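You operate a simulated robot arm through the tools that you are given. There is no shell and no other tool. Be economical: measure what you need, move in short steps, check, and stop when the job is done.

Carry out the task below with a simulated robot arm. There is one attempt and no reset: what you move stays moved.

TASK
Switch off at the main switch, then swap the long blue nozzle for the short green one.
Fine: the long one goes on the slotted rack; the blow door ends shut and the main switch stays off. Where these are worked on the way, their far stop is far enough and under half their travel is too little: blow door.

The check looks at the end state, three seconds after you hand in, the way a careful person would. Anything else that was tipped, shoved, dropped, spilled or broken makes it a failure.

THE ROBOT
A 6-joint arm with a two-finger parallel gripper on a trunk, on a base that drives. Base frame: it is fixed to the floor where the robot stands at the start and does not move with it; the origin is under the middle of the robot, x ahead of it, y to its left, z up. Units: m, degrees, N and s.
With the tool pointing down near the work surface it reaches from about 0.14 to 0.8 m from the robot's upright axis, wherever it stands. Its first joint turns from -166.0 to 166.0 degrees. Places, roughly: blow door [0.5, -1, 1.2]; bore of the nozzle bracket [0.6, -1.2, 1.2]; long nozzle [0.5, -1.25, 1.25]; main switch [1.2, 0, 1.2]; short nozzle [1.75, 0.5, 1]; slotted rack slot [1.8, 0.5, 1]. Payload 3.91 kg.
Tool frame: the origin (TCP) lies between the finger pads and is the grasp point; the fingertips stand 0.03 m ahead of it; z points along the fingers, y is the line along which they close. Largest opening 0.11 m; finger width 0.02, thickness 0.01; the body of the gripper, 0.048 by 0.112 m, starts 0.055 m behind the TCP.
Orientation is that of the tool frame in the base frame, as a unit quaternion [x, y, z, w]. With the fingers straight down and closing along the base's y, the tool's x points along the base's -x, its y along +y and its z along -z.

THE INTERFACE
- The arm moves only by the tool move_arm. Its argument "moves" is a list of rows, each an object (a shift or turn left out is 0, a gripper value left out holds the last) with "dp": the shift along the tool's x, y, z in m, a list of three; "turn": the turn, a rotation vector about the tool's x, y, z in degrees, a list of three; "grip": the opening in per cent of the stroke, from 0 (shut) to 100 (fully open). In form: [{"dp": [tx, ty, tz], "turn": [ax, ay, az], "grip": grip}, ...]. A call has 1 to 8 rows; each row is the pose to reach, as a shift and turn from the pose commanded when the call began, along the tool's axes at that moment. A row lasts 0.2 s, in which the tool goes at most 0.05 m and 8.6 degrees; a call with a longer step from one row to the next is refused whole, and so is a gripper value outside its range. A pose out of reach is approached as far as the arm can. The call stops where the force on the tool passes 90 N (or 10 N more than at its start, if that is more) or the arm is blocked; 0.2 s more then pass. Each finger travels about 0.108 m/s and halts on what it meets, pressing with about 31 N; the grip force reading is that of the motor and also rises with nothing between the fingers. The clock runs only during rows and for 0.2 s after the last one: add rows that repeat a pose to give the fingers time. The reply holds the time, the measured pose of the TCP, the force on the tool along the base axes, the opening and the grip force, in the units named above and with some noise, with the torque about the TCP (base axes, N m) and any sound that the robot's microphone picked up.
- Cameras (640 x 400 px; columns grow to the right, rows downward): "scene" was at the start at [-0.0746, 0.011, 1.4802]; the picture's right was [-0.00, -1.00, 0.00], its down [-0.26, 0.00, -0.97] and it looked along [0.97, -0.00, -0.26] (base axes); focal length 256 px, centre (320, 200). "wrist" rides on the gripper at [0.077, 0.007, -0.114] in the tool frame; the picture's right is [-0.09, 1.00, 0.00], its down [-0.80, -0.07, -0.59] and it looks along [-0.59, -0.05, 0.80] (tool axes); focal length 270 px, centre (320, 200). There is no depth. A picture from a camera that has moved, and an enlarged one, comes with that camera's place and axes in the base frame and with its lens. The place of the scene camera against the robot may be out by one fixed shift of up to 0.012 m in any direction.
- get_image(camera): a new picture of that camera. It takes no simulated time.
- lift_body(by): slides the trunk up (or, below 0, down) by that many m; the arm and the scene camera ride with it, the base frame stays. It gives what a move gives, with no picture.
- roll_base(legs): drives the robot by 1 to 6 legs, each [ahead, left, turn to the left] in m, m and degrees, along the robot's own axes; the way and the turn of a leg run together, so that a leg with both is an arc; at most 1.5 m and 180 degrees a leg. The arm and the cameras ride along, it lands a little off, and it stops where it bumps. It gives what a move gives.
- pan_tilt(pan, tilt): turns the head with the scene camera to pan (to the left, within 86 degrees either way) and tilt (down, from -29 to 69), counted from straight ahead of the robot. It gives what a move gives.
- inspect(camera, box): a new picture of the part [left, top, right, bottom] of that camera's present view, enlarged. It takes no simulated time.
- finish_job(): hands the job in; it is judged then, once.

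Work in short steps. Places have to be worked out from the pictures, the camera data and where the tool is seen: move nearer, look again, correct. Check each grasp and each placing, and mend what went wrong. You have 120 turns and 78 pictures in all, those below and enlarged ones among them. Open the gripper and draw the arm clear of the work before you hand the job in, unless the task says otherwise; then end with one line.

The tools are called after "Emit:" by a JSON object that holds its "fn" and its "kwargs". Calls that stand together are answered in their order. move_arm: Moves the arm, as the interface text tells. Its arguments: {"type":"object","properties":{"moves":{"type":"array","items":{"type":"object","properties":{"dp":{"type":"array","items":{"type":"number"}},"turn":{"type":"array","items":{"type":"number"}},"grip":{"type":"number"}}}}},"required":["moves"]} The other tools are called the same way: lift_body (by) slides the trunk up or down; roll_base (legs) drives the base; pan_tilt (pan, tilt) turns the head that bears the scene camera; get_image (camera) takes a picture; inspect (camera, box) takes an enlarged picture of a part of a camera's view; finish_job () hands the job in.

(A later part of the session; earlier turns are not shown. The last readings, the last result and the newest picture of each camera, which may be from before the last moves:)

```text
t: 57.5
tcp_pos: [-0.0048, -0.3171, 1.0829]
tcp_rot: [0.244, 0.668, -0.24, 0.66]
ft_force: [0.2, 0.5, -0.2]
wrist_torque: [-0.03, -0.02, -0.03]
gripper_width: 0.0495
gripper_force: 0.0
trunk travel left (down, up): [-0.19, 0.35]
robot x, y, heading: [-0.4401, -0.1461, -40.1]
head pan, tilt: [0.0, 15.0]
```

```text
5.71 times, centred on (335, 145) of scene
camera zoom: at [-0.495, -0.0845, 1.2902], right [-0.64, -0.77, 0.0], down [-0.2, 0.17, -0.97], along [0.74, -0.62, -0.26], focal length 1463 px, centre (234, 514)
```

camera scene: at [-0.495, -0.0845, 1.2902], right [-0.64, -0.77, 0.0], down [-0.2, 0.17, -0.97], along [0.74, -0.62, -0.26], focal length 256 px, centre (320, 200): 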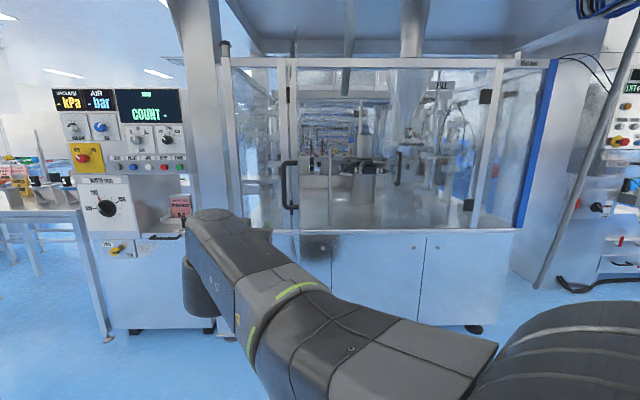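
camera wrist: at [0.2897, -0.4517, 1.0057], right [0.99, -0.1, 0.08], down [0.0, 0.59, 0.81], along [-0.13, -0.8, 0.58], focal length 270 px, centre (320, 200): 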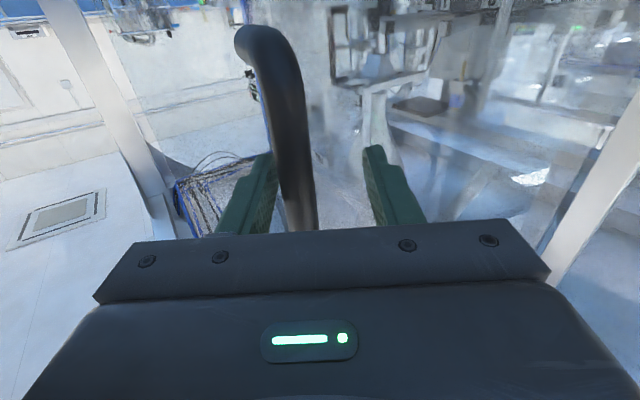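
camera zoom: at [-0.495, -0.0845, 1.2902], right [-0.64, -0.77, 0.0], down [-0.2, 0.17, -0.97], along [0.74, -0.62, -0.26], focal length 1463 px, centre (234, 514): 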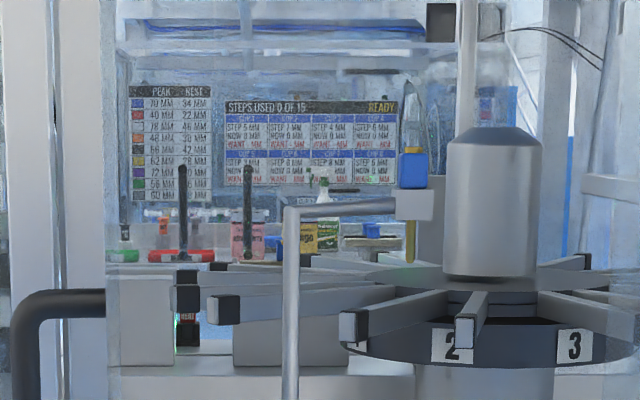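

I see the blue head with brass tube sitting in a bracket block, at about u≈1.23, l≈−0.57, z≈1.23. I roll the tool 180° (camera on top, clear of the turntable), raise the trunk, and shift right.

Emit:
{"fn": "move_arm", "kwargs": {"moves": [{"turn": [0, 0, -8.5]}, {"turn": [0, 0, -17]}, {"turn": [0, 0, -25.5]}, {"turn": [0, 0, -34]}, {"turn": [0, 0, -42.5]}, {"turn": [0, 0, -51]}, {"turn": [0, 0, -59.5]}, {"turn": [0, 0, -68]}]}}

Emit:
{"fn": "move_arm", "kwargs": {"moves": [{"turn": [0, 0, -8.5]}, {"turn": [0, 0, -17]}, {"turn": [0, 0, -25.5]}, {"turn": [0, 0, -34]}, {"turn": [0, 0, -42.5]}, {"turn": [0, 0, -51]}, {"turn": [0, 0, -59.5]}, {"turn": [0, 0, -68]}]}}

Emit:
{"fn": "move_arm", "kwargs": {"moves": [{"turn": [0, 0, -8.5]}, {"turn": [0, 0, -17]}, {"turn": [0, 0, -25.5]}, {"turn": [0, 0, -34]}, {"turn": [0, 0, -42.5], "grip": 70}]}}

Emit:
{"fn": "lift_body", "kwargs": {"by": 0.18}}

Emit:
{"fn": "roll_base", "kwargs": {"legs": [[0, -0.24, 0]]}}

Emit:
{"fn": "get_image", "kwargs": {"camera": "wrist"}}

```text
t: 59.3
tcp_pos: [-0.0037, -0.3173, 1.0815]
tcp_rot: [-0.172, 0.691, -0.568, 0.413]
ft_force: [0.3, 0.1, 0.2]
wrist_torque: [0.01, 0.04, 0.02]
gripper_width: 0.0497
gripper_force: 0.0
trunk travel left (down, up): [-0.19, 0.35]
robot x, y, heading: [-0.4391, -0.1441, -40.0]
head pan, tilt: [0.0, 15.0]
```

```text
t: 61.1
tcp_pos: [-0.014, -0.4372, 0.9927]
tcp_rot: [0.526, -0.46, 0.714, -0.048]
ft_force: [0.2, 0.7, -0.1]
wrist_torque: [-0.01, 0.0, 0.02]
gripper_width: 0.0494
gripper_force: 0.0
out of reach, approached as far as the arm can: row 2, 3, 4, 5, 6, 7, 8
trunk travel left (down, up): [-0.19, 0.35]
robot x, y, heading: [-0.439, -0.1397, -40.0]
head pan, tilt: [0.0, 15.0]
```

```text
t: 62.3
tcp_pos: [-0.0599, -0.5108, 0.9947]
tcp_rot: [0.662, -0.23, 0.686, 0.197]
ft_force: [0.4, -0.5, -0.4]
wrist_torque: [0.02, -0.01, 0.03]
gripper_width: 0.077
gripper_force: 0.1
out of reach, approached as far as the arm can: row 1, 2, 3, 4, 5
trunk travel left (down, up): [-0.19, 0.35]
robot x, y, heading: [-0.4405, -0.1435, -39.8]
head pan, tilt: [0.0, 15.0]
```

```text
t: 64.3
tcp_pos: [-0.0602, -0.5106, 1.174]
tcp_rot: [0.661, -0.231, 0.686, 0.196]
ft_force: [0.8, -0.2, -0.3]
wrist_torque: [0.01, -0.01, 0.03]
gripper_width: 0.0768
gripper_force: 0.0
trunk travel left (down, up): [-0.37, 0.17]
robot x, y, heading: [-0.4403, -0.1461, -40.0]
head pan, tilt: [0.0, 15.0]
```

```text
t: 66.1
tcp_pos: [-0.218, -0.7005, 1.1735]
tcp_rot: [0.661, -0.232, 0.687, 0.195]
ft_force: [-0.7, 0.6, 0.7]
wrist_torque: [-0.01, 0.0, 0.02]
gripper_width: 0.0769
gripper_force: 0.1
trunk travel left (down, up): [-0.37, 0.17]
robot x, y, heading: [-0.5953, -0.3346, -39.9]
head pan, tilt: [0.0, 15.0]
```

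```text
41 pictures are left
camera wrist: at [-0.3203, -0.6435, 1.2478], right [-0.57, -0.81, -0.15], down [-0.41, 0.43, -0.81], along [0.72, -0.4, -0.57], focal length 270 px, centre (320, 200)
```

wrist: 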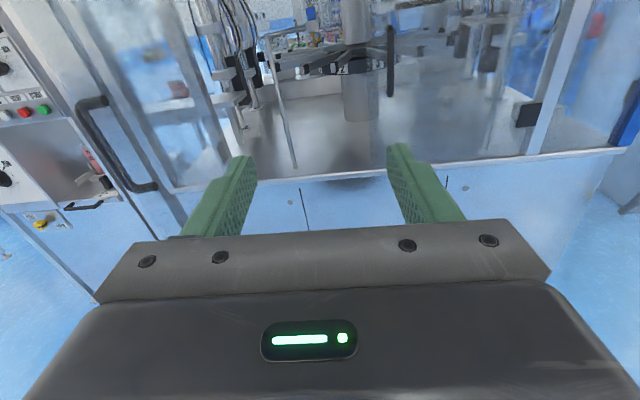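

Roll is now ~177° with camera on top. Small correction of yaw and roll, then see where it settles.

Emit:
{"fn": "move_arm", "kwargs": {"moves": [{"dp": [0, 0, 0.03], "turn": [-4.8, 0, -3.5]}]}}

```text
t: 66.5
tcp_pos: [-0.2194, -0.7484, 1.176]
tcp_rot: [0.662, -0.235, 0.672, 0.233]
ft_force: [0.1, 0.1, 0.1]
wrist_torque: [0.01, 0.05, 0.01]
gripper_width: 0.077
gripper_force: 0.0
out of reach, approached as far as the arm can: row 1
trunk travel left (down, up): [-0.37, 0.17]
robot x, y, heading: [-0.5981, -0.3367, -40.1]
head pan, tilt: [0.0, 15.0]
```

Orientation is good now (yaw −39, level). Commanded height seems unreachable, so I bring the command down to the measured place and probe forward reach.

Emit:
{"fn": "move_arm", "kwargs": {"moves": [{"dp": [-0.045, 0, 0.02]}, {"dp": [-0.085, 0, 0.04]}, {"dp": [-0.085, 0, 0.08]}]}}

```text
t: 67.3
tcp_pos: [-0.1696, -0.8176, 1.099]
tcp_rot: [0.662, -0.236, 0.672, 0.233]
ft_force: [-0.9, 0.8, -0.2]
wrist_torque: [-0.02, -0.02, -0.03]
gripper_width: 0.0769
gripper_force: 0.1
out of reach, approached as far as the arm can: row 1, 2, 3
trunk travel left (down, up): [-0.37, 0.17]
robot x, y, heading: [-0.5996, -0.3359, -39.8]
head pan, tilt: [0.0, 15.0]
```

Probe lateral reach: move 0.08 left.

Emit:
{"fn": "move_arm", "kwargs": {"moves": [{"dp": [0, -0.04, 0]}, {"dp": [0, -0.08, 0.0]}, {"dp": [0, -0.08, 0.05]}]}}

```text
t: 68.1
tcp_pos: [-0.1085, -0.831, 1.1134]
tcp_rot: [0.665, -0.232, 0.676, 0.217]
ft_force: [0.4, 0.0, 0.3]
wrist_torque: [-0.01, -0.01, 0.0]
gripper_width: 0.077
gripper_force: 0.0
out of reach, approached as far as the arm can: row 1, 2, 3
trunk travel left (down, up): [-0.37, 0.17]
robot x, y, heading: [-0.5963, -0.3361, -40.2]
head pan, tilt: [0.0, 15.0]
```

This rolled configuration is joint-limited. I'll go back to the original roll and instead pitch the tool down ~35°, which lifts the wrist camera clear of the turntable.

Emit:
{"fn": "move_arm", "kwargs": {"moves": [{"turn": [0, 0, 8.5]}, {"turn": [0, 0, 17]}, {"turn": [0, 0, 25.5]}, {"turn": [0, 0, 34]}, {"turn": [0, 0, 42.5]}, {"turn": [0, 0, 51]}, {"turn": [0, 0, 59.5]}, {"turn": [0, 0, 68]}]}}

Emit:
{"fn": "move_arm", "kwargs": {"moves": [{"turn": [0, 0, 8.5]}, {"turn": [0, 0, 17]}, {"turn": [0, 0, 25.5]}, {"turn": [0, 0, 34]}, {"turn": [0, 0, 42.5]}, {"turn": [0, 0, 51]}, {"turn": [0, 0, 59.5]}, {"turn": [0, 0, 68]}]}}

Emit:
{"fn": "move_arm", "kwargs": {"moves": [{"turn": [0, 0, 8.5]}, {"turn": [0, 0, 17]}, {"turn": [0, 0, 25.5]}, {"turn": [0, 0, 34]}, {"turn": [0, 0, 42.5]}]}}

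Emit:
{"fn": "move_arm", "kwargs": {"moves": [{"turn": [0, 8.5, 0]}, {"turn": [0, 17, 0]}, {"turn": [0, 25.5, 0]}, {"turn": [0, 33, 0]}]}}

```text
t: 69.9
tcp_pos: [-0.11, -0.8296, 1.1121]
tcp_rot: [0.421, -0.565, 0.682, -0.198]
ft_force: [-0.9, 0.0, 0.3]
wrist_torque: [-0.03, 0.0, -0.02]
gripper_width: 0.077
gripper_force: 0.1
trunk travel left (down, up): [-0.37, 0.17]
robot x, y, heading: [-0.5971, -0.3346, -40.0]
head pan, tilt: [0.0, 15.0]
```

```text
t: 71.7
tcp_pos: [-0.1113, -0.8286, 1.1117]
tcp_rot: [-0.033, 0.703, -0.455, 0.546]
ft_force: [0.1, 0.0, 0.1]
wrist_torque: [-0.02, -0.01, 0.01]
gripper_width: 0.0771
gripper_force: 0.1
trunk travel left (down, up): [-0.37, 0.17]
robot x, y, heading: [-0.5952, -0.3368, -39.9]
head pan, tilt: [0.0, 15.0]
```

```text
t: 72.9
tcp_pos: [-0.1109, -0.8283, 1.1118]
tcp_rot: [0.224, 0.668, -0.226, 0.673]
ft_force: [-0.5, 0.2, -0.6]
wrist_torque: [-0.03, 0.03, 0.01]
gripper_width: 0.0768
gripper_force: 0.0
trunk travel left (down, up): [-0.37, 0.17]
robot x, y, heading: [-0.5975, -0.3296, -40.0]
head pan, tilt: [0.0, 15.0]
```

```text
t: 73.9
tcp_pos: [-0.1062, -0.8297, 1.1191]
tcp_rot: [0.268, 0.81, -0.161, 0.496]
ft_force: [0.1, 1.0, 0.0]
wrist_torque: [-0.02, 0.04, -0.05]
gripper_width: 0.077
gripper_force: 0.0
out of reach, approached as far as the arm can: row 4
trunk travel left (down, up): [-0.37, 0.17]
robot x, y, heading: [-0.6007, -0.3326, -39.8]
head pan, tilt: [0.0, 15.0]
```

Now raise the trunk and drive forward for a wrist view of the bracket.

Emit:
{"fn": "lift_body", "kwargs": {"by": 0.165}}

Emit:
{"fn": "roll_base", "kwargs": {"legs": [[0.3, 0.06, 0]]}}

Emit:
{"fn": "get_image", "kwargs": {"camera": "wrist"}}

Emit:
{"fn": "get_image", "kwargs": {"camera": "scene"}}

```text
t: 75.8
tcp_pos: [-0.1052, -0.8305, 1.2845]
tcp_rot: [0.265, 0.811, -0.16, 0.496]
ft_force: [-1.2, 0.7, -0.1]
wrist_torque: [0.0, 0.02, 0.01]
gripper_width: 0.0771
gripper_force: 0.0
trunk travel left (down, up): [-0.535, 0.005]
robot x, y, heading: [-0.5945, -0.335, -39.8]
head pan, tilt: [0.0, 15.0]
```

```text
t: 77.8
tcp_pos: [0.1517, -0.9703, 1.2846]
tcp_rot: [0.267, 0.811, -0.161, 0.495]
ft_force: [0.1, -0.3, 0.1]
wrist_torque: [0.02, -0.02, 0.01]
gripper_width: 0.0769
gripper_force: 0.1
trunk travel left (down, up): [-0.535, 0.005]
robot x, y, heading: [-0.3397, -0.473, -40.0]
head pan, tilt: [0.0, 15.0]
```

```text
40 pictures are left
camera wrist: at [0.0442, -0.8844, 1.2677], right [0.62, 0.78, 0.08], down [-0.18, 0.04, 0.98], along [0.76, -0.63, 0.16], focal length 270 px, centre (320, 200)
```

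wrist: 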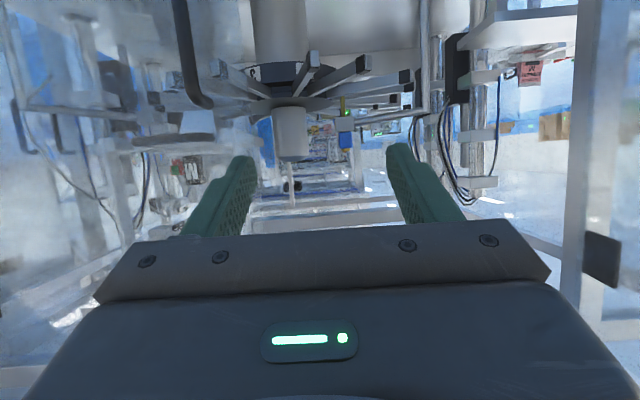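

```text
39 pictures are left
camera scene: at [-0.3958, -0.4139, 1.6352], right [-0.64, -0.76, 0.0], down [-0.2, 0.17, -0.97], along [0.74, -0.62, -0.26], focal length 256 px, centre (320, 200)
```

scene: 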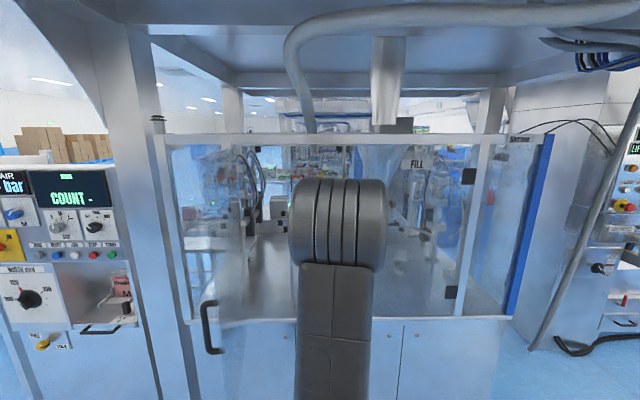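

Triangulated blue head: u≈1.265, l≈−0.571, z≈1.241 (world ≈ (0.60, −1.25)). Zoom for its shape.

Emit:
{"fn": "inspect", "kwargs": {"camera": "wrist", "box": [290, 60, 430, 170]}}

```text
3.64 times, centred on (360, 115) of wrist
camera zoom: at [0.0442, -0.8844, 1.2677], right [0.62, 0.78, 0.08], down [-0.18, 0.04, 0.98], along [0.76, -0.63, 0.16], focal length 983 px, centre (174, 509)
```

zoom: 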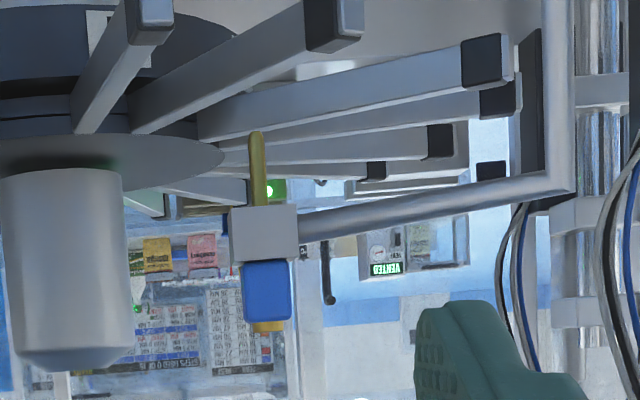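

Tool yaw fix, shift 0.10 left and 0.06 back with the arm first, to pass cleanly through the open doorway.

Emit:
{"fn": "move_arm", "kwargs": {"moves": [{"dp": [0.013, 0.035, -0.026], "turn": [1.5, 0, 0.8]}, {"dp": [0.02, 0.07, -0.04], "turn": [3.1, 0, 1.6]}, {"dp": [0.027, 0.1, -0.053], "turn": [3.1, 0, 1.6]}]}}

```text
t: 78.6
tcp_pos: [0.1719, -0.8709, 1.2867]
tcp_rot: [0.321, 0.795, -0.164, 0.488]
ft_force: [-0.2, 0.0, 0.3]
wrist_torque: [-0.01, 0.02, -0.06]
gripper_width: 0.0772
gripper_force: 0.1
out of reach, approached as far as the arm can: row 2, 3
trunk travel left (down, up): [-0.535, 0.005]
robot x, y, heading: [-0.3396, -0.4716, -40.3]
head pan, tilt: [0.0, 15.0]
```

Fix roll by −3° and come down 0.04 to see if the pose becomes reachable.

Emit:
{"fn": "move_arm", "kwargs": {"moves": [{"dp": [0.035, 0, 0.018], "turn": [0, 0, -3]}, {"dp": [0.035, 0, 0.018], "turn": [0, 0, -3]}]}}

```text
t: 79.2
tcp_pos: [0.1722, -0.8623, 1.2673]
tcp_rot: [0.335, 0.793, -0.169, 0.48]
ft_force: [0.6, 0.4, 1.1]
wrist_torque: [-0.02, -0.01, -0.03]
gripper_width: 0.077
gripper_force: 0.0
out of reach, approached as far as the arm can: row 1, 2
trunk travel left (down, up): [-0.535, 0.005]
robot x, y, heading: [-0.3421, -0.4746, -40.2]
head pan, tilt: [0.0, 15.0]
```

The pose with 28° pitch appears joint-limited. The turntable arms are at z≲1.12, so ~15° pitch still clears. Reduce pitch by 13°.

Emit:
{"fn": "move_arm", "kwargs": {"moves": [{"turn": [0, -7, 0]}, {"turn": [0, -14, 0]}, {"turn": [0, -14, 0]}]}}

```text
t: 80.0
tcp_pos: [0.1884, -0.8407, 1.2643]
tcp_rot: [0.317, 0.726, -0.213, 0.571]
ft_force: [-0.3, -0.7, -0.9]
wrist_torque: [0.05, -0.04, 0.0]
gripper_width: 0.0767
gripper_force: 0.0
out of reach, approached as far as the arm can: row 1, 2, 3
trunk travel left (down, up): [-0.535, 0.005]
robot x, y, heading: [-0.3406, -0.4724, -40.1]
head pan, tilt: [0.0, 15.0]
```

Roll error 3° and yaw −44 are tolerable; translations can be done by base and trunk. First test extending the arm forward 0.12.

Emit:
{"fn": "move_arm", "kwargs": {"moves": [{"dp": [0, 0, 0.045]}, {"dp": [0, 0, 0.09]}, {"dp": [0, 0, 0.13]}]}}

```text
t: 80.8
tcp_pos: [0.2826, -0.9296, 1.2308]
tcp_rot: [0.341, 0.716, -0.195, 0.578]
ft_force: [0.4, -0.9, 0.7]
wrist_torque: [0.0, -0.01, 0.01]
gripper_width: 0.0769
gripper_force: 0.1
out of reach, approached as far as the arm can: row 1, 2, 3
trunk travel left (down, up): [-0.535, 0.005]
robot x, y, heading: [-0.3389, -0.4784, -40.4]
head pan, tilt: [0.0, 15.0]
```

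Orientation error grows, so the wrist branch is off. Retract and go back toward tool-down to reset the wrist configuration.

Emit:
{"fn": "move_arm", "kwargs": {"moves": [{"dp": [0, 0, -0.045], "turn": [0, 8.5, 0]}, {"dp": [0, 0, -0.09], "turn": [0, 17, 0]}, {"dp": [0, 0, -0.13], "turn": [0, 25.5, 0]}, {"dp": [0, 0, -0.13], "turn": [0, 34, 0]}, {"dp": [0, 0, -0.13], "turn": [0, 42.5, 0]}, {"dp": [0, 0, -0.13], "turn": [0, 51, 0]}, {"dp": [0, 0, -0.13], "turn": [0, 59.5, 0]}, {"dp": [0, 0, -0.13], "turn": [0, 68, 0]}]}}

```text
t: 82.6
tcp_pos: [0.1886, -0.841, 1.2641]
tcp_rot: [0.391, 0.916, 0.029, 0.078]
ft_force: [0.4, 0.0, -0.5]
wrist_torque: [-0.01, 0.01, -0.03]
gripper_width: 0.0771
gripper_force: 0.0
trunk travel left (down, up): [-0.535, 0.005]
robot x, y, heading: [-0.3372, -0.4749, -40.2]
head pan, tilt: [0.0, 15.0]
```

Tool-down tracks fully. Square the orientation to heading −40, then re-pitch up as at the start, to 15° below horizontal.

Emit:
{"fn": "move_arm", "kwargs": {"moves": [{"turn": [3, 3.6, -3]}, {"turn": [6.1, 7.2, -6.1]}]}}

Emit:
{"fn": "move_arm", "kwargs": {"moves": [{"turn": [0, -8.5, 0]}, {"turn": [0, -17, 0]}, {"turn": [0, -25.5, 0]}, {"turn": [0, -34, 0]}, {"turn": [0, -42.5, 0]}, {"turn": [0, -51, 0]}, {"turn": [0, -59.5, 0]}, {"turn": [0, -68, 0]}]}}

```text
t: 83.2
tcp_pos: [0.1881, -0.8411, 1.2654]
tcp_rot: [0.344, 0.939, -0.001, 0.001]
ft_force: [0.3, 0.1, 0.8]
wrist_torque: [0.01, 0.03, -0.02]
gripper_width: 0.077
gripper_force: 0.1
trunk travel left (down, up): [-0.535, 0.005]
robot x, y, heading: [-0.3379, -0.4717, -40.0]
head pan, tilt: [0.0, 15.0]
```

```text
t: 85.0
tcp_pos: [0.1978, -0.8417, 1.2829]
tcp_rot: [0.308, 0.789, -0.18, 0.5]
ft_force: [1.4, 1.6, -0.9]
wrist_torque: [-0.15, 0.01, -0.14]
gripper_width: 0.0774
gripper_force: 0.0
out of reach, approached as far as the arm can: row 7, 8
trunk travel left (down, up): [-0.535, 0.005]
robot x, y, heading: [-0.3395, -0.4746, -40.2]
head pan, tilt: [0.0, 15.0]
```

The limit is from the TCP being low relative to the raised trunk. Raise the arm 0.17 and lower the trunk 0.19 for the same height.

Emit:
{"fn": "move_arm", "kwargs": {"moves": [{"dp": [-0.04, 0, -0.019]}, {"dp": [-0.08, 0, -0.038]}, {"dp": [-0.117, 0, -0.056]}, {"dp": [-0.153, 0, -0.074]}]}}

Emit:
{"fn": "lift_body", "kwargs": {"by": -0.18}}

```text
t: 86.0
tcp_pos: [0.1978, -0.8359, 1.4537]
tcp_rot: [0.297, 0.792, -0.189, 0.499]
ft_force: [-0.1, 0.0, 0.2]
wrist_torque: [-0.02, -0.01, -0.01]
gripper_width: 0.0768
gripper_force: 0.1
trunk travel left (down, up): [-0.535, 0.005]
robot x, y, heading: [-0.3395, -0.4749, -40.1]
head pan, tilt: [0.0, 15.0]
```

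```text
t: 88.0
tcp_pos: [0.1982, -0.8363, 1.2739]
tcp_rot: [0.297, 0.791, -0.189, 0.5]
ft_force: [0.2, 0.1, 0.2]
wrist_torque: [0.0, 0.01, -0.02]
gripper_width: 0.0772
gripper_force: 0.1
trunk travel left (down, up): [-0.355, 0.185]
robot x, y, heading: [-0.3392, -0.4735, -40.1]
head pan, tilt: [0.0, 15.0]
```

Pose is level with 25° pitch now. Drive ahead 0.3 and right 0.055, then look.

Emit:
{"fn": "roll_base", "kwargs": {"legs": [[0, -0.055, 0], [0.32, 0, 0]]}}

Emit:
{"fn": "get_image", "kwargs": {"camera": "wrist"}}

```text
t: 90.7
tcp_pos: [0.4117, -1.0888, 1.2736]
tcp_rot: [0.297, 0.792, -0.189, 0.499]
ft_force: [0.0, 0.5, -0.7]
wrist_torque: [-0.01, -0.01, 0.0]
gripper_width: 0.0772
gripper_force: 0.0
trunk travel left (down, up): [-0.355, 0.185]
robot x, y, heading: [-0.1279, -0.7268, -40.1]
head pan, tilt: [0.0, 15.0]
```

```text
37 pictures are left
camera wrist: at [0.3127, -0.9948, 1.2527], right [0.68, 0.73, 0.08], down [-0.19, 0.08, 0.98], along [0.7, -0.68, 0.19], focal length 270 px, centre (320, 200)
```

wrist: 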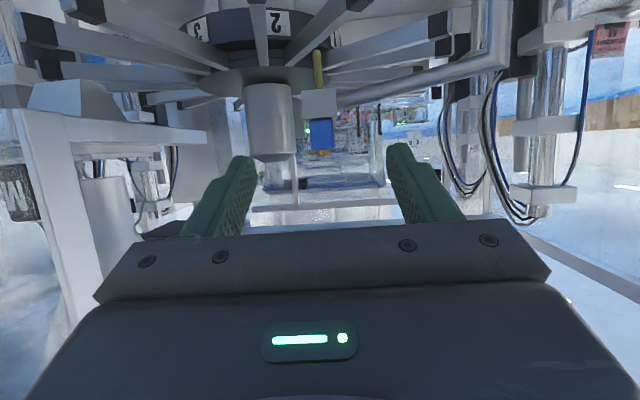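

Blue head at ≈(u 1.265, l −0.578, z 1.236). Drive 0.12 ahead, then extend the arm the rest in steps.

Emit:
{"fn": "roll_base", "kwargs": {"legs": [[0.12, -0.005, 0]]}}

Emit:
{"fn": "lift_body", "kwargs": {"by": -0.022}}

Emit:
{"fn": "get_image", "kwargs": {"camera": "wrist"}}

```text
t: 92.0
tcp_pos: [0.5, -1.1709, 1.2743]
tcp_rot: [0.296, 0.792, -0.189, 0.5]
ft_force: [1.0, 0.0, 0.7]
wrist_torque: [0.02, -0.03, -0.02]
gripper_width: 0.0768
gripper_force: 0.0
trunk travel left (down, up): [-0.355, 0.185]
robot x, y, heading: [-0.0381, -0.8107, -40.2]
head pan, tilt: [0.0, 15.0]
```

```text
t: 92.6
tcp_pos: [0.5009, -1.1702, 1.2511]
tcp_rot: [0.297, 0.792, -0.189, 0.5]
ft_force: [0.0, -0.1, 0.9]
wrist_torque: [0.01, -0.02, 0.0]
gripper_width: 0.0772
gripper_force: 0.0
trunk travel left (down, up): [-0.333, 0.207]
robot x, y, heading: [-0.0344, -0.8103, -40.0]
head pan, tilt: [0.0, 15.0]
```

```text
36 pictures are left
camera wrist: at [0.4021, -1.0764, 1.2306], right [0.68, 0.73, 0.08], down [-0.19, 0.07, 0.98], along [0.7, -0.68, 0.19], focal length 270 px, centre (320, 200)
```

wrist: 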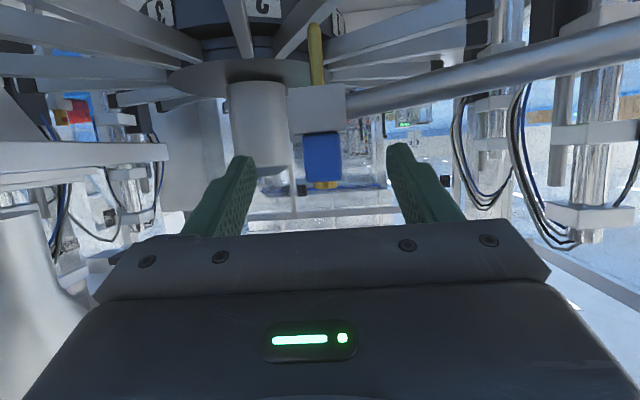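

Head about 0.11 m ahead of TCP, centred. Advance 0.085 horizontally and look.

Emit:
{"fn": "move_arm", "kwargs": {"moves": [{"dp": [-0.018, -0.001, 0.038]}, {"dp": [-0.036, -0.002, 0.077]}]}}

Emit:
{"fn": "get_image", "kwargs": {"camera": "wrist"}}

```text
t: 93.2
tcp_pos: [0.5652, -1.2261, 1.248]
tcp_rot: [0.295, 0.793, -0.187, 0.499]
ft_force: [0.5, -0.2, -0.1]
wrist_torque: [0.01, -0.02, -0.02]
gripper_width: 0.077
gripper_force: 0.1
trunk travel left (down, up): [-0.333, 0.207]
robot x, y, heading: [-0.0389, -0.8122, -40.0]
head pan, tilt: [0.0, 15.0]
```

```text
35 pictures are left
camera wrist: at [0.4659, -1.1321, 1.2278], right [0.68, 0.73, 0.08], down [-0.19, 0.07, 0.98], along [0.7, -0.68, 0.19], focal length 270 px, centre (320, 200)
```

wrist: 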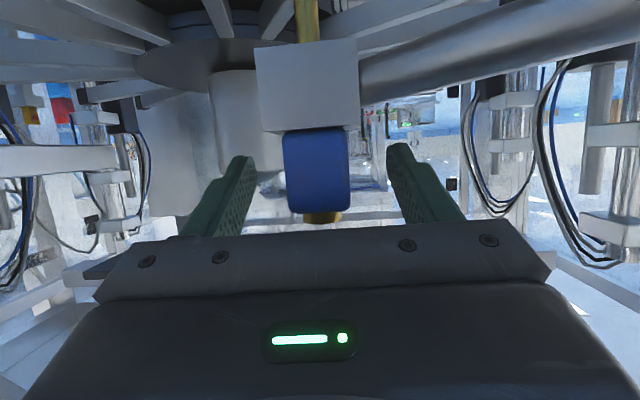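

The head now lies between the fingers (depth ≈0.126 from camera). Close the gripper.

Emit:
{"fn": "move_arm", "kwargs": {"moves": [{"dp": [-0.002, 0, 0.005]}, {"dp": [-0.002, 0, 0.005], "grip": 5}, {"dp": [-0.002, 0, 0.005], "grip": 5}, {"dp": [-0.002, 0, 0.005], "grip": 5}, {"dp": [-0.002, 0, 0.005], "grip": 5}]}}

Emit:
{"fn": "get_image", "kwargs": {"camera": "wrist"}}

```text
t: 94.4
tcp_pos: [0.5683, -1.2315, 1.2503]
tcp_rot: [0.297, 0.792, -0.189, 0.5]
ft_force: [0.8, -1.0, 5.0]
wrist_torque: [-0.04, -0.01, 0.0]
gripper_width: 0.0272
gripper_force: 30.9
trunk travel left (down, up): [-0.333, 0.207]
robot x, y, heading: [-0.0337, -0.8059, -40.0]
head pan, tilt: [0.0, 15.0]
```

```text
34 pictures are left
camera wrist: at [0.4691, -1.1362, 1.2297], right [0.68, 0.73, 0.08], down [-0.19, 0.08, 0.98], along [0.7, -0.68, 0.19], focal length 270 px, centre (320, 200)
```

wrist: 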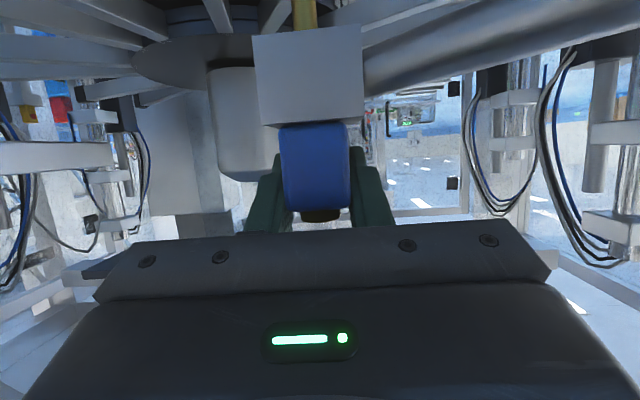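

Gripped (0.027). Lift straight up with the trunk 0.12.

Emit:
{"fn": "lift_body", "kwargs": {"by": 0.03}}

Emit:
{"fn": "lift_body", "kwargs": {"by": 0.1}}

Emit:
{"fn": "get_image", "kwargs": {"camera": "wrist"}}

```text
t: 95.2
tcp_pos: [0.5685, -1.2304, 1.2802]
tcp_rot: [0.297, 0.792, -0.188, 0.499]
ft_force: [0.0, -0.8, -0.9]
wrist_torque: [0.01, -0.04, -0.05]
gripper_width: 0.0274
gripper_force: 31.0
trunk travel left (down, up): [-0.363, 0.177]
robot x, y, heading: [-0.0328, -0.8032, -40.1]
head pan, tilt: [0.0, 15.0]
```

```text
t: 96.5
tcp_pos: [0.5692, -1.2304, 1.3788]
tcp_rot: [0.296, 0.792, -0.188, 0.499]
ft_force: [0.4, -0.4, -0.6]
wrist_torque: [-0.02, -0.01, 0.01]
gripper_width: 0.0271
gripper_force: 30.3
trunk travel left (down, up): [-0.463, 0.077]
robot x, y, heading: [-0.0359, -0.8125, -40.2]
head pan, tilt: [0.0, 15.0]
```

```text
33 pictures are left
camera wrist: at [0.4694, -1.1362, 1.3591], right [0.68, 0.73, 0.08], down [-0.19, 0.07, 0.98], along [0.7, -0.68, 0.19], focal length 270 px, centre (320, 200)
```

wrist: 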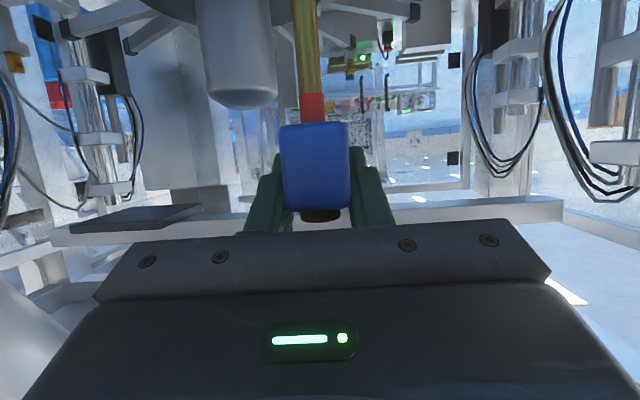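

The long nozzle (blue head, red collar, brass tube) is free. Back out, then travel left toward the rack.

Emit:
{"fn": "roll_base", "kwargs": {"legs": [[-0.45, 0, 0], [-0.45, 0, 0]]}}

Emit:
{"fn": "roll_base", "kwargs": {"legs": [[0, 1.2, 0], [0, 0.7, 0]]}}

Emit:
{"fn": "pan_tilt", "kwargs": {"pan": 25, "tilt": 30}}

Emit:
{"fn": "get_image", "kwargs": {"camera": "scene"}}

```text
t: 101.6
tcp_pos: [-0.1284, -0.6469, 1.3803]
tcp_rot: [0.302, 0.789, -0.193, 0.498]
ft_force: [-0.5, 0.2, 1.0]
wrist_torque: [-0.03, 0.01, 0.02]
gripper_width: 0.0273
gripper_force: 30.6
trunk travel left (down, up): [-0.463, 0.077]
robot x, y, heading: [-0.7269, -0.2155, -41.1]
head pan, tilt: [0.0, 15.0]
```

```text
t: 111.2
tcp_pos: [1.1251, 0.8159, 1.3788]
tcp_rot: [0.295, 0.792, -0.188, 0.5]
ft_force: [-0.4, 0.2, -0.3]
wrist_torque: [-0.04, -0.01, 0.0]
gripper_width: 0.0274
gripper_force: 31.2
trunk travel left (down, up): [-0.463, 0.077]
robot x, y, heading: [0.5172, 1.2345, -39.7]
head pan, tilt: [0.0, 15.0]
```

```text
t: 112.1
tcp_pos: [1.1231, 0.8138, 1.3801]
tcp_rot: [0.295, 0.792, -0.188, 0.501]
ft_force: [-0.1, 0.0, 0.6]
wrist_torque: [0.01, -0.02, 0.01]
gripper_width: 0.0273
gripper_force: 30.9
trunk travel left (down, up): [-0.463, 0.077]
robot x, y, heading: [0.5229, 1.2356, -40.3]
head pan, tilt: [25.0, 30.0]
```

```text
32 pictures are left
camera scene: at [0.4774, 1.3322, 1.539], right [-0.26, -0.97, 0.0], down [-0.48, 0.13, -0.87], along [0.84, -0.22, -0.5], focal length 256 px, centre (320, 200)
```

scene: 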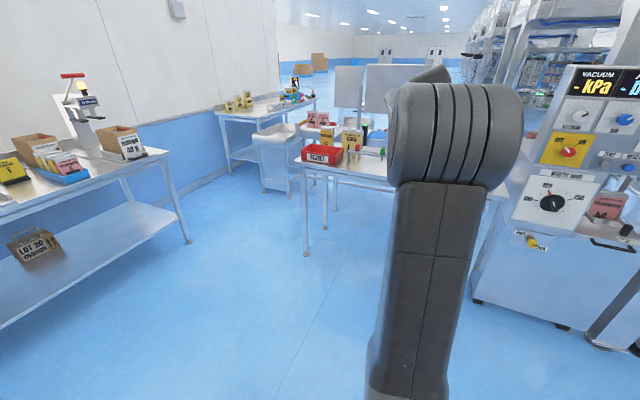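

The arm hides the rack; shift left 0.45 and look right.

Emit:
{"fn": "roll_base", "kwargs": {"legs": [[0.2, 0.5, 0]]}}

Emit:
{"fn": "pan_tilt", "kwargs": {"pan": 15, "tilt": 30}}

Emit:
{"fn": "get_image", "kwargs": {"camera": "scene"}}

```text
t: 115.2
tcp_pos: [1.6049, 1.0754, 1.3804]
tcp_rot: [0.29, 0.795, -0.183, 0.501]
ft_force: [0.0, 0.8, -0.6]
wrist_torque: [0.02, -0.02, 0.03]
gripper_width: 0.027
gripper_force: 31.5
trunk travel left (down, up): [-0.463, 0.077]
robot x, y, heading: [0.9913, 1.4879, -39.3]
head pan, tilt: [25.0, 30.0]
```

```text
t: 115.9
tcp_pos: [1.6045, 1.0759, 1.3796]
tcp_rot: [0.29, 0.794, -0.184, 0.502]
ft_force: [-0.7, 0.6, -1.1]
wrist_torque: [-0.04, 0.01, 0.01]
gripper_width: 0.0272
gripper_force: 31.1
trunk travel left (down, up): [-0.463, 0.077]
robot x, y, heading: [0.9932, 1.4869, -39.5]
head pan, tilt: [15.0, 30.0]
```

```text
31 pictures are left
camera scene: at [0.9457, 1.5702, 1.539], right [-0.41, -0.91, 0.0], down [-0.46, 0.21, -0.87], along [0.79, -0.36, -0.5], focal length 256 px, centre (320, 200)
```

scene: 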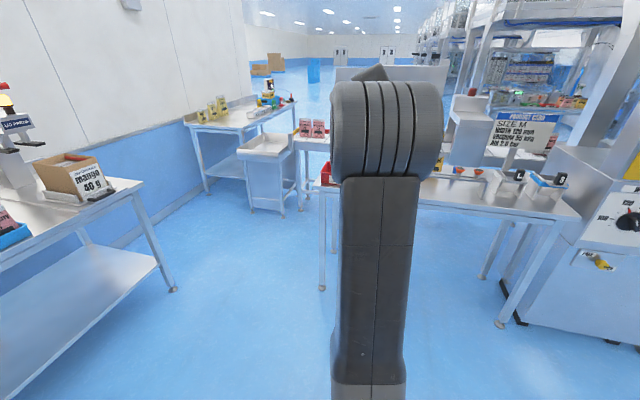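

Still hidden; shift left another 0.35.

Emit:
{"fn": "roll_base", "kwargs": {"legs": [[0.05, 0.35, -0.5]]}}

Emit:
{"fn": "pan_tilt", "kwargs": {"pan": -15, "tilt": 25}}

Emit:
{"fn": "get_image", "kwargs": {"camera": "scene"}}

```text
t: 118.2
tcp_pos: [1.8626, 1.3068, 1.3795]
tcp_rot: [0.297, 0.791, -0.189, 0.5]
ft_force: [0.0, 0.3, -1.0]
wrist_torque: [0.01, -0.01, -0.02]
gripper_width: 0.0271
gripper_force: 30.2
trunk travel left (down, up): [-0.463, 0.077]
robot x, y, heading: [1.256, 1.7284, -40.1]
head pan, tilt: [15.0, 30.0]
```

```text
t: 119.1
tcp_pos: [1.8616, 1.3075, 1.3804]
tcp_rot: [0.297, 0.791, -0.189, 0.5]
ft_force: [0.3, 0.1, -0.8]
wrist_torque: [0.0, -0.02, -0.01]
gripper_width: 0.0271
gripper_force: 31.0
trunk travel left (down, up): [-0.463, 0.077]
robot x, y, heading: [1.2565, 1.7268, -40.0]
head pan, tilt: [-15.0, 25.0]
```

```text
30 pictures are left
camera scene: at [1.181, 1.7742, 1.5469], right [-0.82, -0.57, 0.0], down [-0.24, 0.35, -0.91], along [0.52, -0.74, -0.42], focal length 256 px, centre (320, 200)
```

scene: 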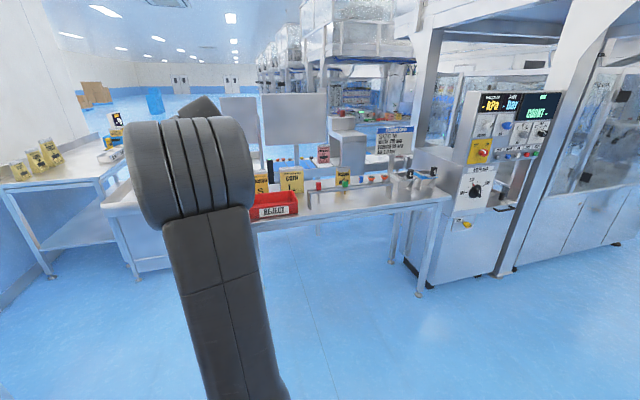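

Now the rack is visible. Zoom on it.

Emit:
{"fn": "inspect", "kwargs": {"camera": "scene", "box": [250, 150, 420, 230]}}

Emit:
{"fn": "inspect", "kwargs": {"camera": "scene", "box": [300, 165, 400, 215]}}

```text
3.76 times, centred on (335, 190) of scene
camera zoom: at [1.181, 1.7742, 1.5469], right [-0.82, -0.57, 0.0], down [-0.24, 0.35, -0.91], along [0.52, -0.74, -0.42], focal length 964 px, centre (264, 238)
```

zoom: 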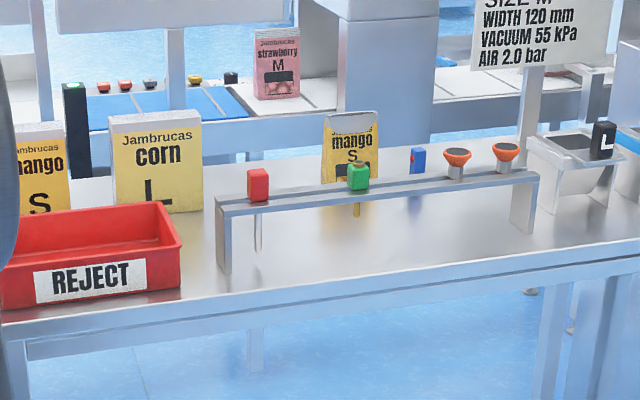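

```text
6.40 times, centred on (350, 190) of scene
camera zoom: at [1.181, 1.7742, 1.5469], right [-0.82, -0.57, 0.0], down [-0.24, 0.35, -0.91], along [0.52, -0.74, -0.42], focal length 1638 px, centre (128, 264)
```

zoom: 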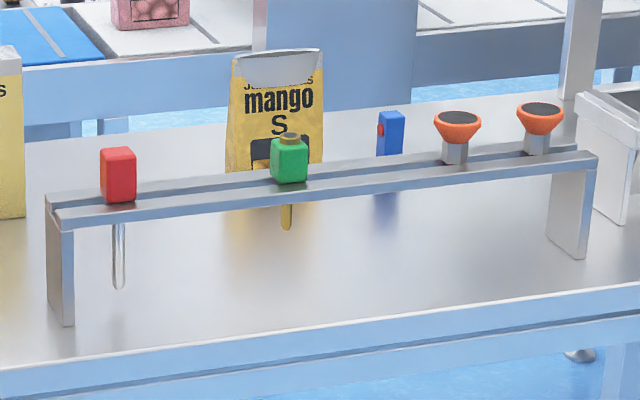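

The rack is a two-rail bar with a lengthwise slot; red, green (short nozzle) and two suction cups hang in it. To keep the hand visible for fine placing, I swing the arm 30° left (first-joint style arc) so the head camera sees the nozzle.

Emit:
{"fn": "move_arm", "kwargs": {"moves": [{"dp": [0.0026, 0.0478, -0.0054], "turn": [-3.39, 0, -1.6]}, {"dp": [0.0065, 0.0951, -0.0137], "turn": [-6.78, 0, -3.2]}, {"dp": [0.0117, 0.1417, -0.0248], "turn": [-10.17, 0, -4.8]}, {"dp": [0.0182, 0.1874, -0.0385], "turn": [-13.56, 0, -6.4]}, {"dp": [0.026, 0.232, -0.055], "turn": [-16.95, 0, -8]}, {"dp": [0.0349, 0.2753, -0.0739], "turn": [-20.34, 0, -9.6]}, {"dp": [0.0451, 0.3172, -0.0956], "turn": [-23.73, 0, -11.2]}, {"dp": [0.0564, 0.3574, -0.1195], "turn": [-27.1, 0, -12.8]}]}}

Emit:
{"fn": "roll_base", "kwargs": {"legs": [[0, -0.95, 0], [0.35, 0, 0]]}}

Emit:
{"fn": "pan_tilt", "kwargs": {"pan": 40, "tilt": 30}}

Emit:
{"fn": "get_image", "kwargs": {"camera": "scene"}}

```text
t: 120.9
tcp_pos: [1.9965, 1.6607, 1.3748]
tcp_rot: [0.082, 0.842, -0.052, 0.531]
ft_force: [0.2, 0.3, -0.3]
wrist_torque: [0.03, -0.01, -0.04]
gripper_width: 0.0271
gripper_force: 30.3
trunk travel left (down, up): [-0.463, 0.077]
robot x, y, heading: [1.2556, 1.7283, -40.2]
head pan, tilt: [-15.0, 25.0]
```

```text
t: 127.8
tcp_pos: [1.668, 0.7052, 1.3753]
tcp_rot: [0.084, 0.841, -0.053, 0.532]
ft_force: [0.0, -0.5, -1.1]
wrist_torque: [0.01, -0.01, 0.01]
gripper_width: 0.0273
gripper_force: 31.3
trunk travel left (down, up): [-0.463, 0.077]
robot x, y, heading: [0.9249, 0.7742, -40.3]
head pan, tilt: [-15.0, 25.0]
```

```text
t: 129.0
tcp_pos: [1.6678, 0.7038, 1.3751]
tcp_rot: [0.084, 0.841, -0.054, 0.531]
ft_force: [0.6, 0.4, -0.1]
wrist_torque: [0.02, -0.01, 0.02]
gripper_width: 0.0271
gripper_force: 30.7
trunk travel left (down, up): [-0.463, 0.077]
robot x, y, heading: [0.9263, 0.774, -40.4]
head pan, tilt: [40.0, 30.0]
```

```text
27 pictures are left
camera scene: at [0.8904, 0.8976, 1.539], right [-0.01, -1.0, 0.0], down [-0.5, 0.0, -0.87], along [0.87, -0.01, -0.5], focal length 256 px, centre (320, 200)
```

scene: 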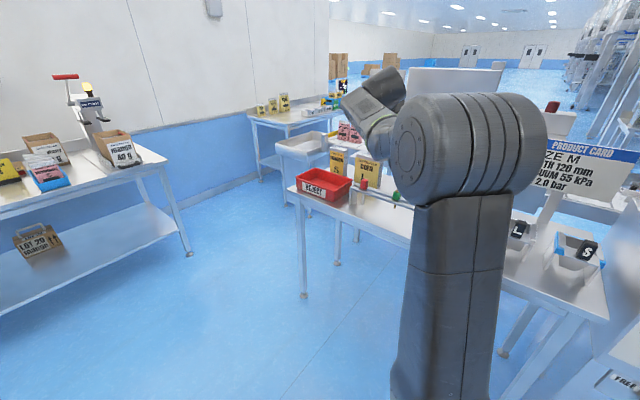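

Shoulder still hides the hand. I'll instead measure the rack with the wrist camera: pitch the tool down 41° more so that it looks at the rack from above.

Emit:
{"fn": "move_arm", "kwargs": {"moves": [{"turn": [0, 8.3, 0]}, {"turn": [0, 16.6, 0]}, {"turn": [0, 24.9, 0]}, {"turn": [0, 33.2, 0]}, {"turn": [0, 41, 0]}]}}

Emit:
{"fn": "get_image", "kwargs": {"camera": "wrist"}}

```text
t: 130.2
tcp_pos: [1.658, 0.7041, 1.3681]
tcp_rot: [0.097, 0.974, -0.02, 0.203]
ft_force: [0.0, 0.4, -0.3]
wrist_torque: [0.02, -0.03, 0.02]
gripper_width: 0.0272
gripper_force: 31.1
out of reach, approached as far as the arm can: row 5
trunk travel left (down, up): [-0.463, 0.077]
robot x, y, heading: [0.9277, 0.7796, -40.4]
head pan, tilt: [40.0, 30.0]
```

```text
26 pictures are left
camera wrist: at [1.5454, 0.7333, 1.4421], right [0.28, 0.96, 0.04], down [0.47, -0.17, 0.87], along [0.84, -0.22, -0.5], focal length 270 px, centre (320, 200)
```

wrist: 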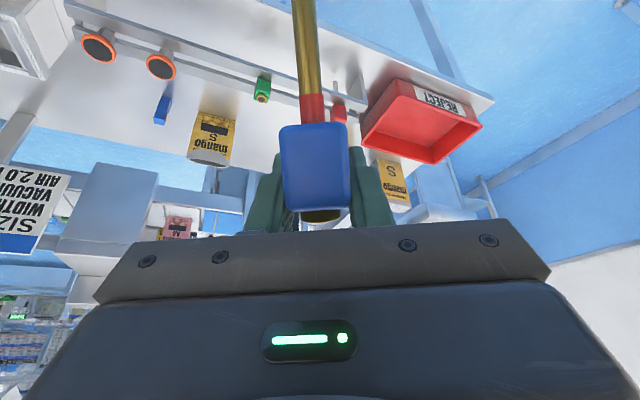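

Excellent view: green short nozzle at ≈(u 1.0415, l 1.606, z 1.018); free slot space lies between green and the first suction cup, at l≈1.51. Second view from 0.1 lower for depth.

Emit:
{"fn": "lift_body", "kwargs": {"by": -0.1}}

Emit:
{"fn": "inspect", "kwargs": {"camera": "wrist", "box": [60, 20, 400, 200]}}

```text
t: 131.6
tcp_pos: [1.6606, 0.7042, 1.2668]
tcp_rot: [0.098, 0.974, -0.021, 0.204]
ft_force: [-0.7, -0.7, -0.4]
wrist_torque: [0.0, -0.01, -0.03]
gripper_width: 0.0273
gripper_force: 30.9
trunk travel left (down, up): [-0.363, 0.177]
robot x, y, heading: [0.9288, 0.7739, -40.2]
head pan, tilt: [40.0, 30.0]
```

```text
1.88 times, centred on (230, 110) of wrist
camera zoom: at [1.5466, 0.7336, 1.3413], right [0.28, 0.96, 0.03], down [0.47, -0.17, 0.87], along [0.84, -0.22, -0.5], focal length 509 px, centre (489, 369)
```

zoom: 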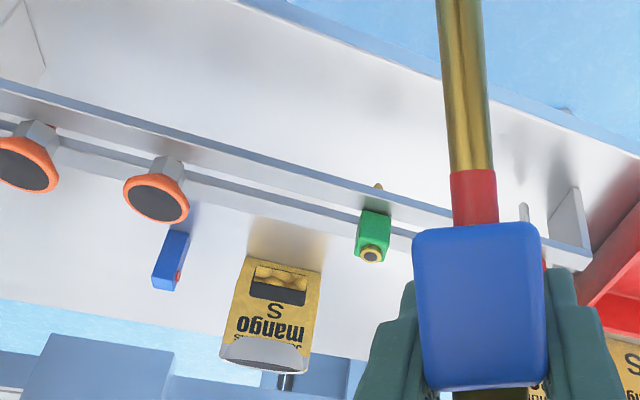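

Slot axis fits u≈1.037, bar top z≈1.00; target hang point l≈1.537 between green and the cup. I restore the pitch to 25° and swing the tool back so that it is square to the rack.

Emit:
{"fn": "move_arm", "kwargs": {"moves": [{"turn": [0, -8.3, 0]}, {"turn": [0, -16.6, 0]}, {"turn": [0, -24.9, 0]}, {"turn": [0, -33.2, 0]}, {"turn": [0, -41, 0]}]}}

Emit:
{"fn": "move_arm", "kwargs": {"moves": [{"dp": [-0.0012, -0.048, 0.0025], "turn": [3.39, 0, 1.6]}, {"dp": [-0.0011, -0.0963, 0.0024], "turn": [6.78, 0, 3.2]}, {"dp": [0.0003, -0.1443, -0.0007], "turn": [10.17, 0, 4.8]}, {"dp": [0.0032, -0.192, -0.0067], "turn": [13.56, 0, 6.4]}, {"dp": [0.0073, -0.2392, -0.0154], "turn": [16.95, 0, 8]}, {"dp": [0.0127, -0.2857, -0.0269], "turn": [20.34, 0, 9.6]}, {"dp": [0.0194, -0.3312, -0.0411], "turn": [23.73, 0, 11.2]}, {"dp": [0.0274, -0.3756, -0.058], "turn": [27.1, 0, 12.8]}]}}

```text
t: 132.8
tcp_pos: [1.6608, 0.7053, 1.268]
tcp_rot: [0.082, 0.841, -0.052, 0.532]
ft_force: [-0.6, -0.3, 0.3]
wrist_torque: [-0.03, -0.02, -0.04]
gripper_width: 0.0273
gripper_force: 30.9
trunk travel left (down, up): [-0.363, 0.177]
robot x, y, heading: [0.9318, 0.777, -40.6]
head pan, tilt: [40.0, 30.0]
```

```text
t: 134.6
tcp_pos: [1.5209, 0.3475, 1.2666]
tcp_rot: [0.299, 0.791, -0.189, 0.5]
ft_force: [0.1, -0.3, 0.2]
wrist_torque: [0.03, -0.02, -0.01]
gripper_width: 0.0272
gripper_force: 30.6
trunk travel left (down, up): [-0.363, 0.177]
robot x, y, heading: [0.9269, 0.7787, -40.3]
head pan, tilt: [40.0, 30.0]
```

Drive left 0.293 and forward 0.09 to bring the nozzle before the slot, then view from the wrist.

Emit:
{"fn": "roll_base", "kwargs": {"legs": [[0, 0.293, 0.3], [0.09, 0, 0]]}}

Emit:
{"fn": "lift_body", "kwargs": {"by": -0.105}}

Emit:
{"fn": "get_image", "kwargs": {"camera": "wrist"}}

```text
t: 137.3
tcp_pos: [1.779, 0.5101, 1.266]
tcp_rot: [0.299, 0.791, -0.19, 0.499]
ft_force: [0.4, -0.4, -0.9]
wrist_torque: [0.04, -0.02, 0.02]
gripper_width: 0.027
gripper_force: 31.0
trunk travel left (down, up): [-0.363, 0.177]
robot x, y, heading: [1.187, 0.9439, -40.7]
head pan, tilt: [40.0, 30.0]
```

```text
t: 138.6
tcp_pos: [1.778, 0.5121, 1.1625]
tcp_rot: [0.3, 0.79, -0.191, 0.499]
ft_force: [-0.2, -0.1, -0.9]
wrist_torque: [-0.03, 0.0, -0.01]
gripper_width: 0.0271
gripper_force: 31.4
trunk travel left (down, up): [-0.258, 0.282]
robot x, y, heading: [1.1876, 0.9426, -40.7]
head pan, tilt: [40.0, 30.0]
```

```text
24 pictures are left
camera wrist: at [1.6794, 0.6066, 1.1411], right [0.69, 0.72, 0.08], down [-0.19, 0.08, 0.98], along [0.7, -0.69, 0.19], focal length 270 px, centre (320, 200)
```

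wrist: 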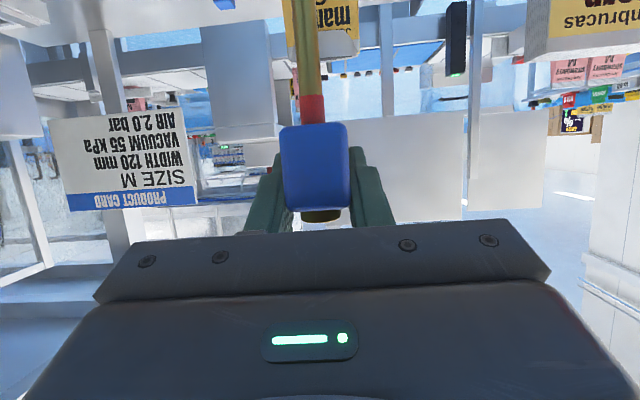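

Over the rack at l≈1.536. Advance 0.022 and descend stepwise watching the force.

Emit:
{"fn": "move_arm", "kwargs": {"moves": [{"dp": [-0.0095, 0, 0.02]}, {"dp": [0.018, 0, 0.033]}, {"dp": [0.027, 0, 0.037]}]}}

Emit:
{"fn": "move_arm", "kwargs": {"moves": [{"dp": [0.009, 0, 0.0043]}, {"dp": [0.009, 0, 0.0043]}]}}

```text
t: 139.4
tcp_pos: [1.7957, 0.4966, 1.1206]
tcp_rot: [0.299, 0.79, -0.19, 0.5]
ft_force: [0.0, -0.5, -0.3]
wrist_torque: [0.04, -0.01, -0.03]
gripper_width: 0.0271
gripper_force: 30.6
trunk travel left (down, up): [-0.258, 0.282]
robot x, y, heading: [1.1867, 0.9423, -40.8]
head pan, tilt: [40.0, 30.0]
```

```text
t: 140.0
tcp_pos: [1.7948, 0.4986, 1.1102]
tcp_rot: [0.3, 0.79, -0.19, 0.499]
ft_force: [-0.6, -0.9, 0.2]
wrist_torque: [-0.01, 0.02, 0.01]
gripper_width: 0.0271
gripper_force: 30.4
trunk travel left (down, up): [-0.258, 0.282]
robot x, y, heading: [1.1841, 0.9431, -40.6]
head pan, tilt: [40.0, 30.0]
```

No contact yet; continue down 1 cm at a time.

Emit:
{"fn": "move_arm", "kwargs": {"moves": [{"dp": [0.0045, 0, 0.0021]}, {"dp": [0.009, 0, 0.0043]}]}}

Emit:
{"fn": "get_image", "kwargs": {"camera": "wrist"}}

```text
t: 140.6
tcp_pos: [1.7947, 0.4974, 1.1007]
tcp_rot: [0.3, 0.79, -0.191, 0.499]
ft_force: [-0.2, -0.7, -0.8]
wrist_torque: [0.02, 0.0, 0.01]
gripper_width: 0.0272
gripper_force: 31.6
trunk travel left (down, up): [-0.258, 0.282]
robot x, y, heading: [1.1863, 0.9457, -40.5]
head pan, tilt: [40.0, 30.0]
```

```text
23 pictures are left
camera wrist: at [1.6964, 0.592, 1.0804], right [0.69, 0.72, 0.08], down [-0.19, 0.08, 0.98], along [0.7, -0.69, 0.19], focal length 270 px, centre (320, 200)
```

wrist: 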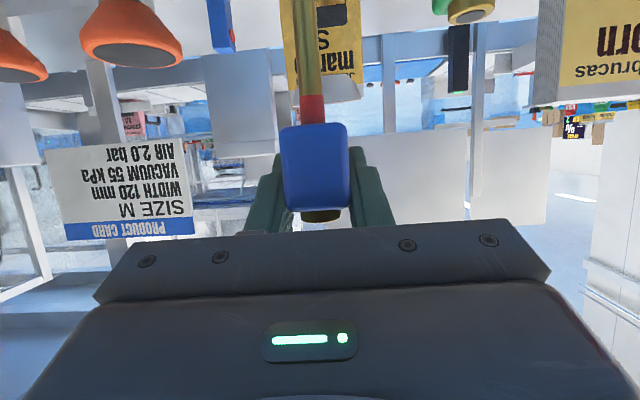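

Green head shows at the top right; zoom to compare its depth with the held one.

Emit:
{"fn": "inspect", "kwargs": {"camera": "wrist", "box": [270, 0, 510, 150]}}

```text
2.67 times, centred on (390, 75) of wrist
camera zoom: at [1.6964, 0.592, 1.0804], right [0.69, 0.72, 0.08], down [-0.19, 0.08, 0.98], along [0.7, -0.69, 0.19], focal length 721 px, centre (133, 533)
```

zoom: 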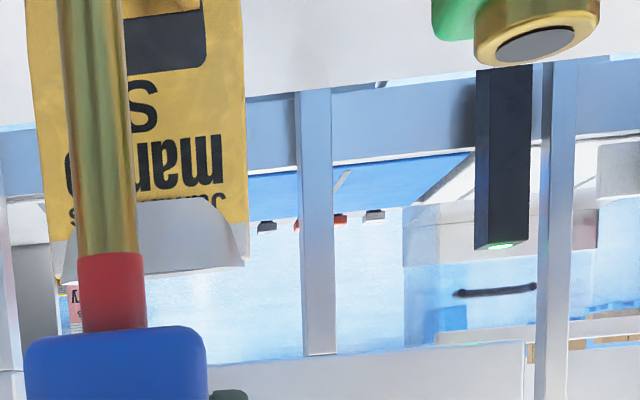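

Depth comparison says the blue axis is within a few mm of green's. Continue descending.

Emit:
{"fn": "move_arm", "kwargs": {"moves": [{"dp": [0.0045, 0, 0.0021]}, {"dp": [0.009, 0, 0.0043]}]}}

Emit:
{"fn": "move_arm", "kwargs": {"moves": [{"dp": [0.0045, 0, 0.0021]}, {"dp": [0.009, 0, 0.0043]}]}}

```text
t: 141.2
tcp_pos: [1.7937, 0.4964, 1.0919]
tcp_rot: [0.299, 0.79, -0.19, 0.5]
ft_force: [-1.3, -0.2, -0.1]
wrist_torque: [0.01, 0.0, -0.05]
gripper_width: 0.027
gripper_force: 31.0
trunk travel left (down, up): [-0.258, 0.282]
robot x, y, heading: [1.1854, 0.9429, -40.6]
head pan, tilt: [40.0, 30.0]
```

```text
t: 141.8
tcp_pos: [1.7944, 0.4961, 1.0856]
tcp_rot: [0.299, 0.788, -0.191, 0.503]
ft_force: [4.4, -4.5, 18.6]
wrist_torque: [-0.14, -0.16, 0.03]
gripper_width: 0.0274
gripper_force: 30.8
trunk travel left (down, up): [-0.258, 0.282]
robot x, y, heading: [1.186, 0.9447, -40.2]
head pan, tilt: [40.0, 30.0]
```

Contact at z≈1.086; force and torque suggest the tip rests on the front rail. Lift 6 mm, shift +5 mm in u, retry.

Emit:
{"fn": "move_arm", "kwargs": {"moves": [{"dp": [-0.0072, 0, -0.0034]}, {"dp": [-0.0093, 0, 0.0011]}, {"dp": [-0.0003, 0, 0.0054]}, {"dp": [-0.0003, 0, 0.0054]}]}}

```text
t: 142.8
tcp_pos: [1.7969, 0.4954, 1.0861]
tcp_rot: [0.299, 0.788, -0.192, 0.503]
ft_force: [3.1, -2.1, 24.1]
wrist_torque: [0.03, -0.05, 0.04]
gripper_width: 0.0275
gripper_force: 30.9
trunk travel left (down, up): [-0.258, 0.282]
robot x, y, heading: [1.1842, 0.9455, -40.5]
head pan, tilt: [40.0, 30.0]
```

Still on a rail. Lift slightly and step another +6 mm forward, pressing lightly.

Emit:
{"fn": "move_arm", "kwargs": {"moves": [{"dp": [-0.0072, 0, -0.0034]}, {"dp": [-0.0098, 0, 0.002]}, {"dp": [-0.0026, 0, 0.0054]}, {"dp": [-0.0026, 0, 0.0054]}]}}

```text
t: 143.8
tcp_pos: [1.8004, 0.4909, 1.0815]
tcp_rot: [0.299, 0.789, -0.191, 0.502]
ft_force: [1.9, 1.3, 24.2]
wrist_torque: [0.22, 0.12, 0.0]
gripper_width: 0.0268
gripper_force: 31.1
trunk travel left (down, up): [-0.258, 0.282]
robot x, y, heading: [1.1854, 0.9453, -40.6]
head pan, tilt: [40.0, 30.0]
```

It dropped ~4.5 mm — nearing the slot. Shift +4 mm further and press a bit.

Emit:
{"fn": "move_arm", "kwargs": {"moves": [{"dp": [-0.0054, 0, -0.0005]}, {"dp": [-0.0054, 0, 0.0015]}, {"dp": [0.003, 0, 0.0057]}, {"dp": [0.003, 0, 0.0057]}]}}

```text
t: 144.8
tcp_pos: [1.803, 0.4864, 1.0757]
tcp_rot: [0.299, 0.79, -0.19, 0.5]
ft_force: [0.2, -0.9, 15.0]
wrist_torque: [0.11, 0.21, 0.0]
gripper_width: 0.0272
gripper_force: 31.2
trunk travel left (down, up): [-0.258, 0.282]
robot x, y, heading: [1.1842, 0.9447, -40.6]
head pan, tilt: [40.0, 30.0]
```

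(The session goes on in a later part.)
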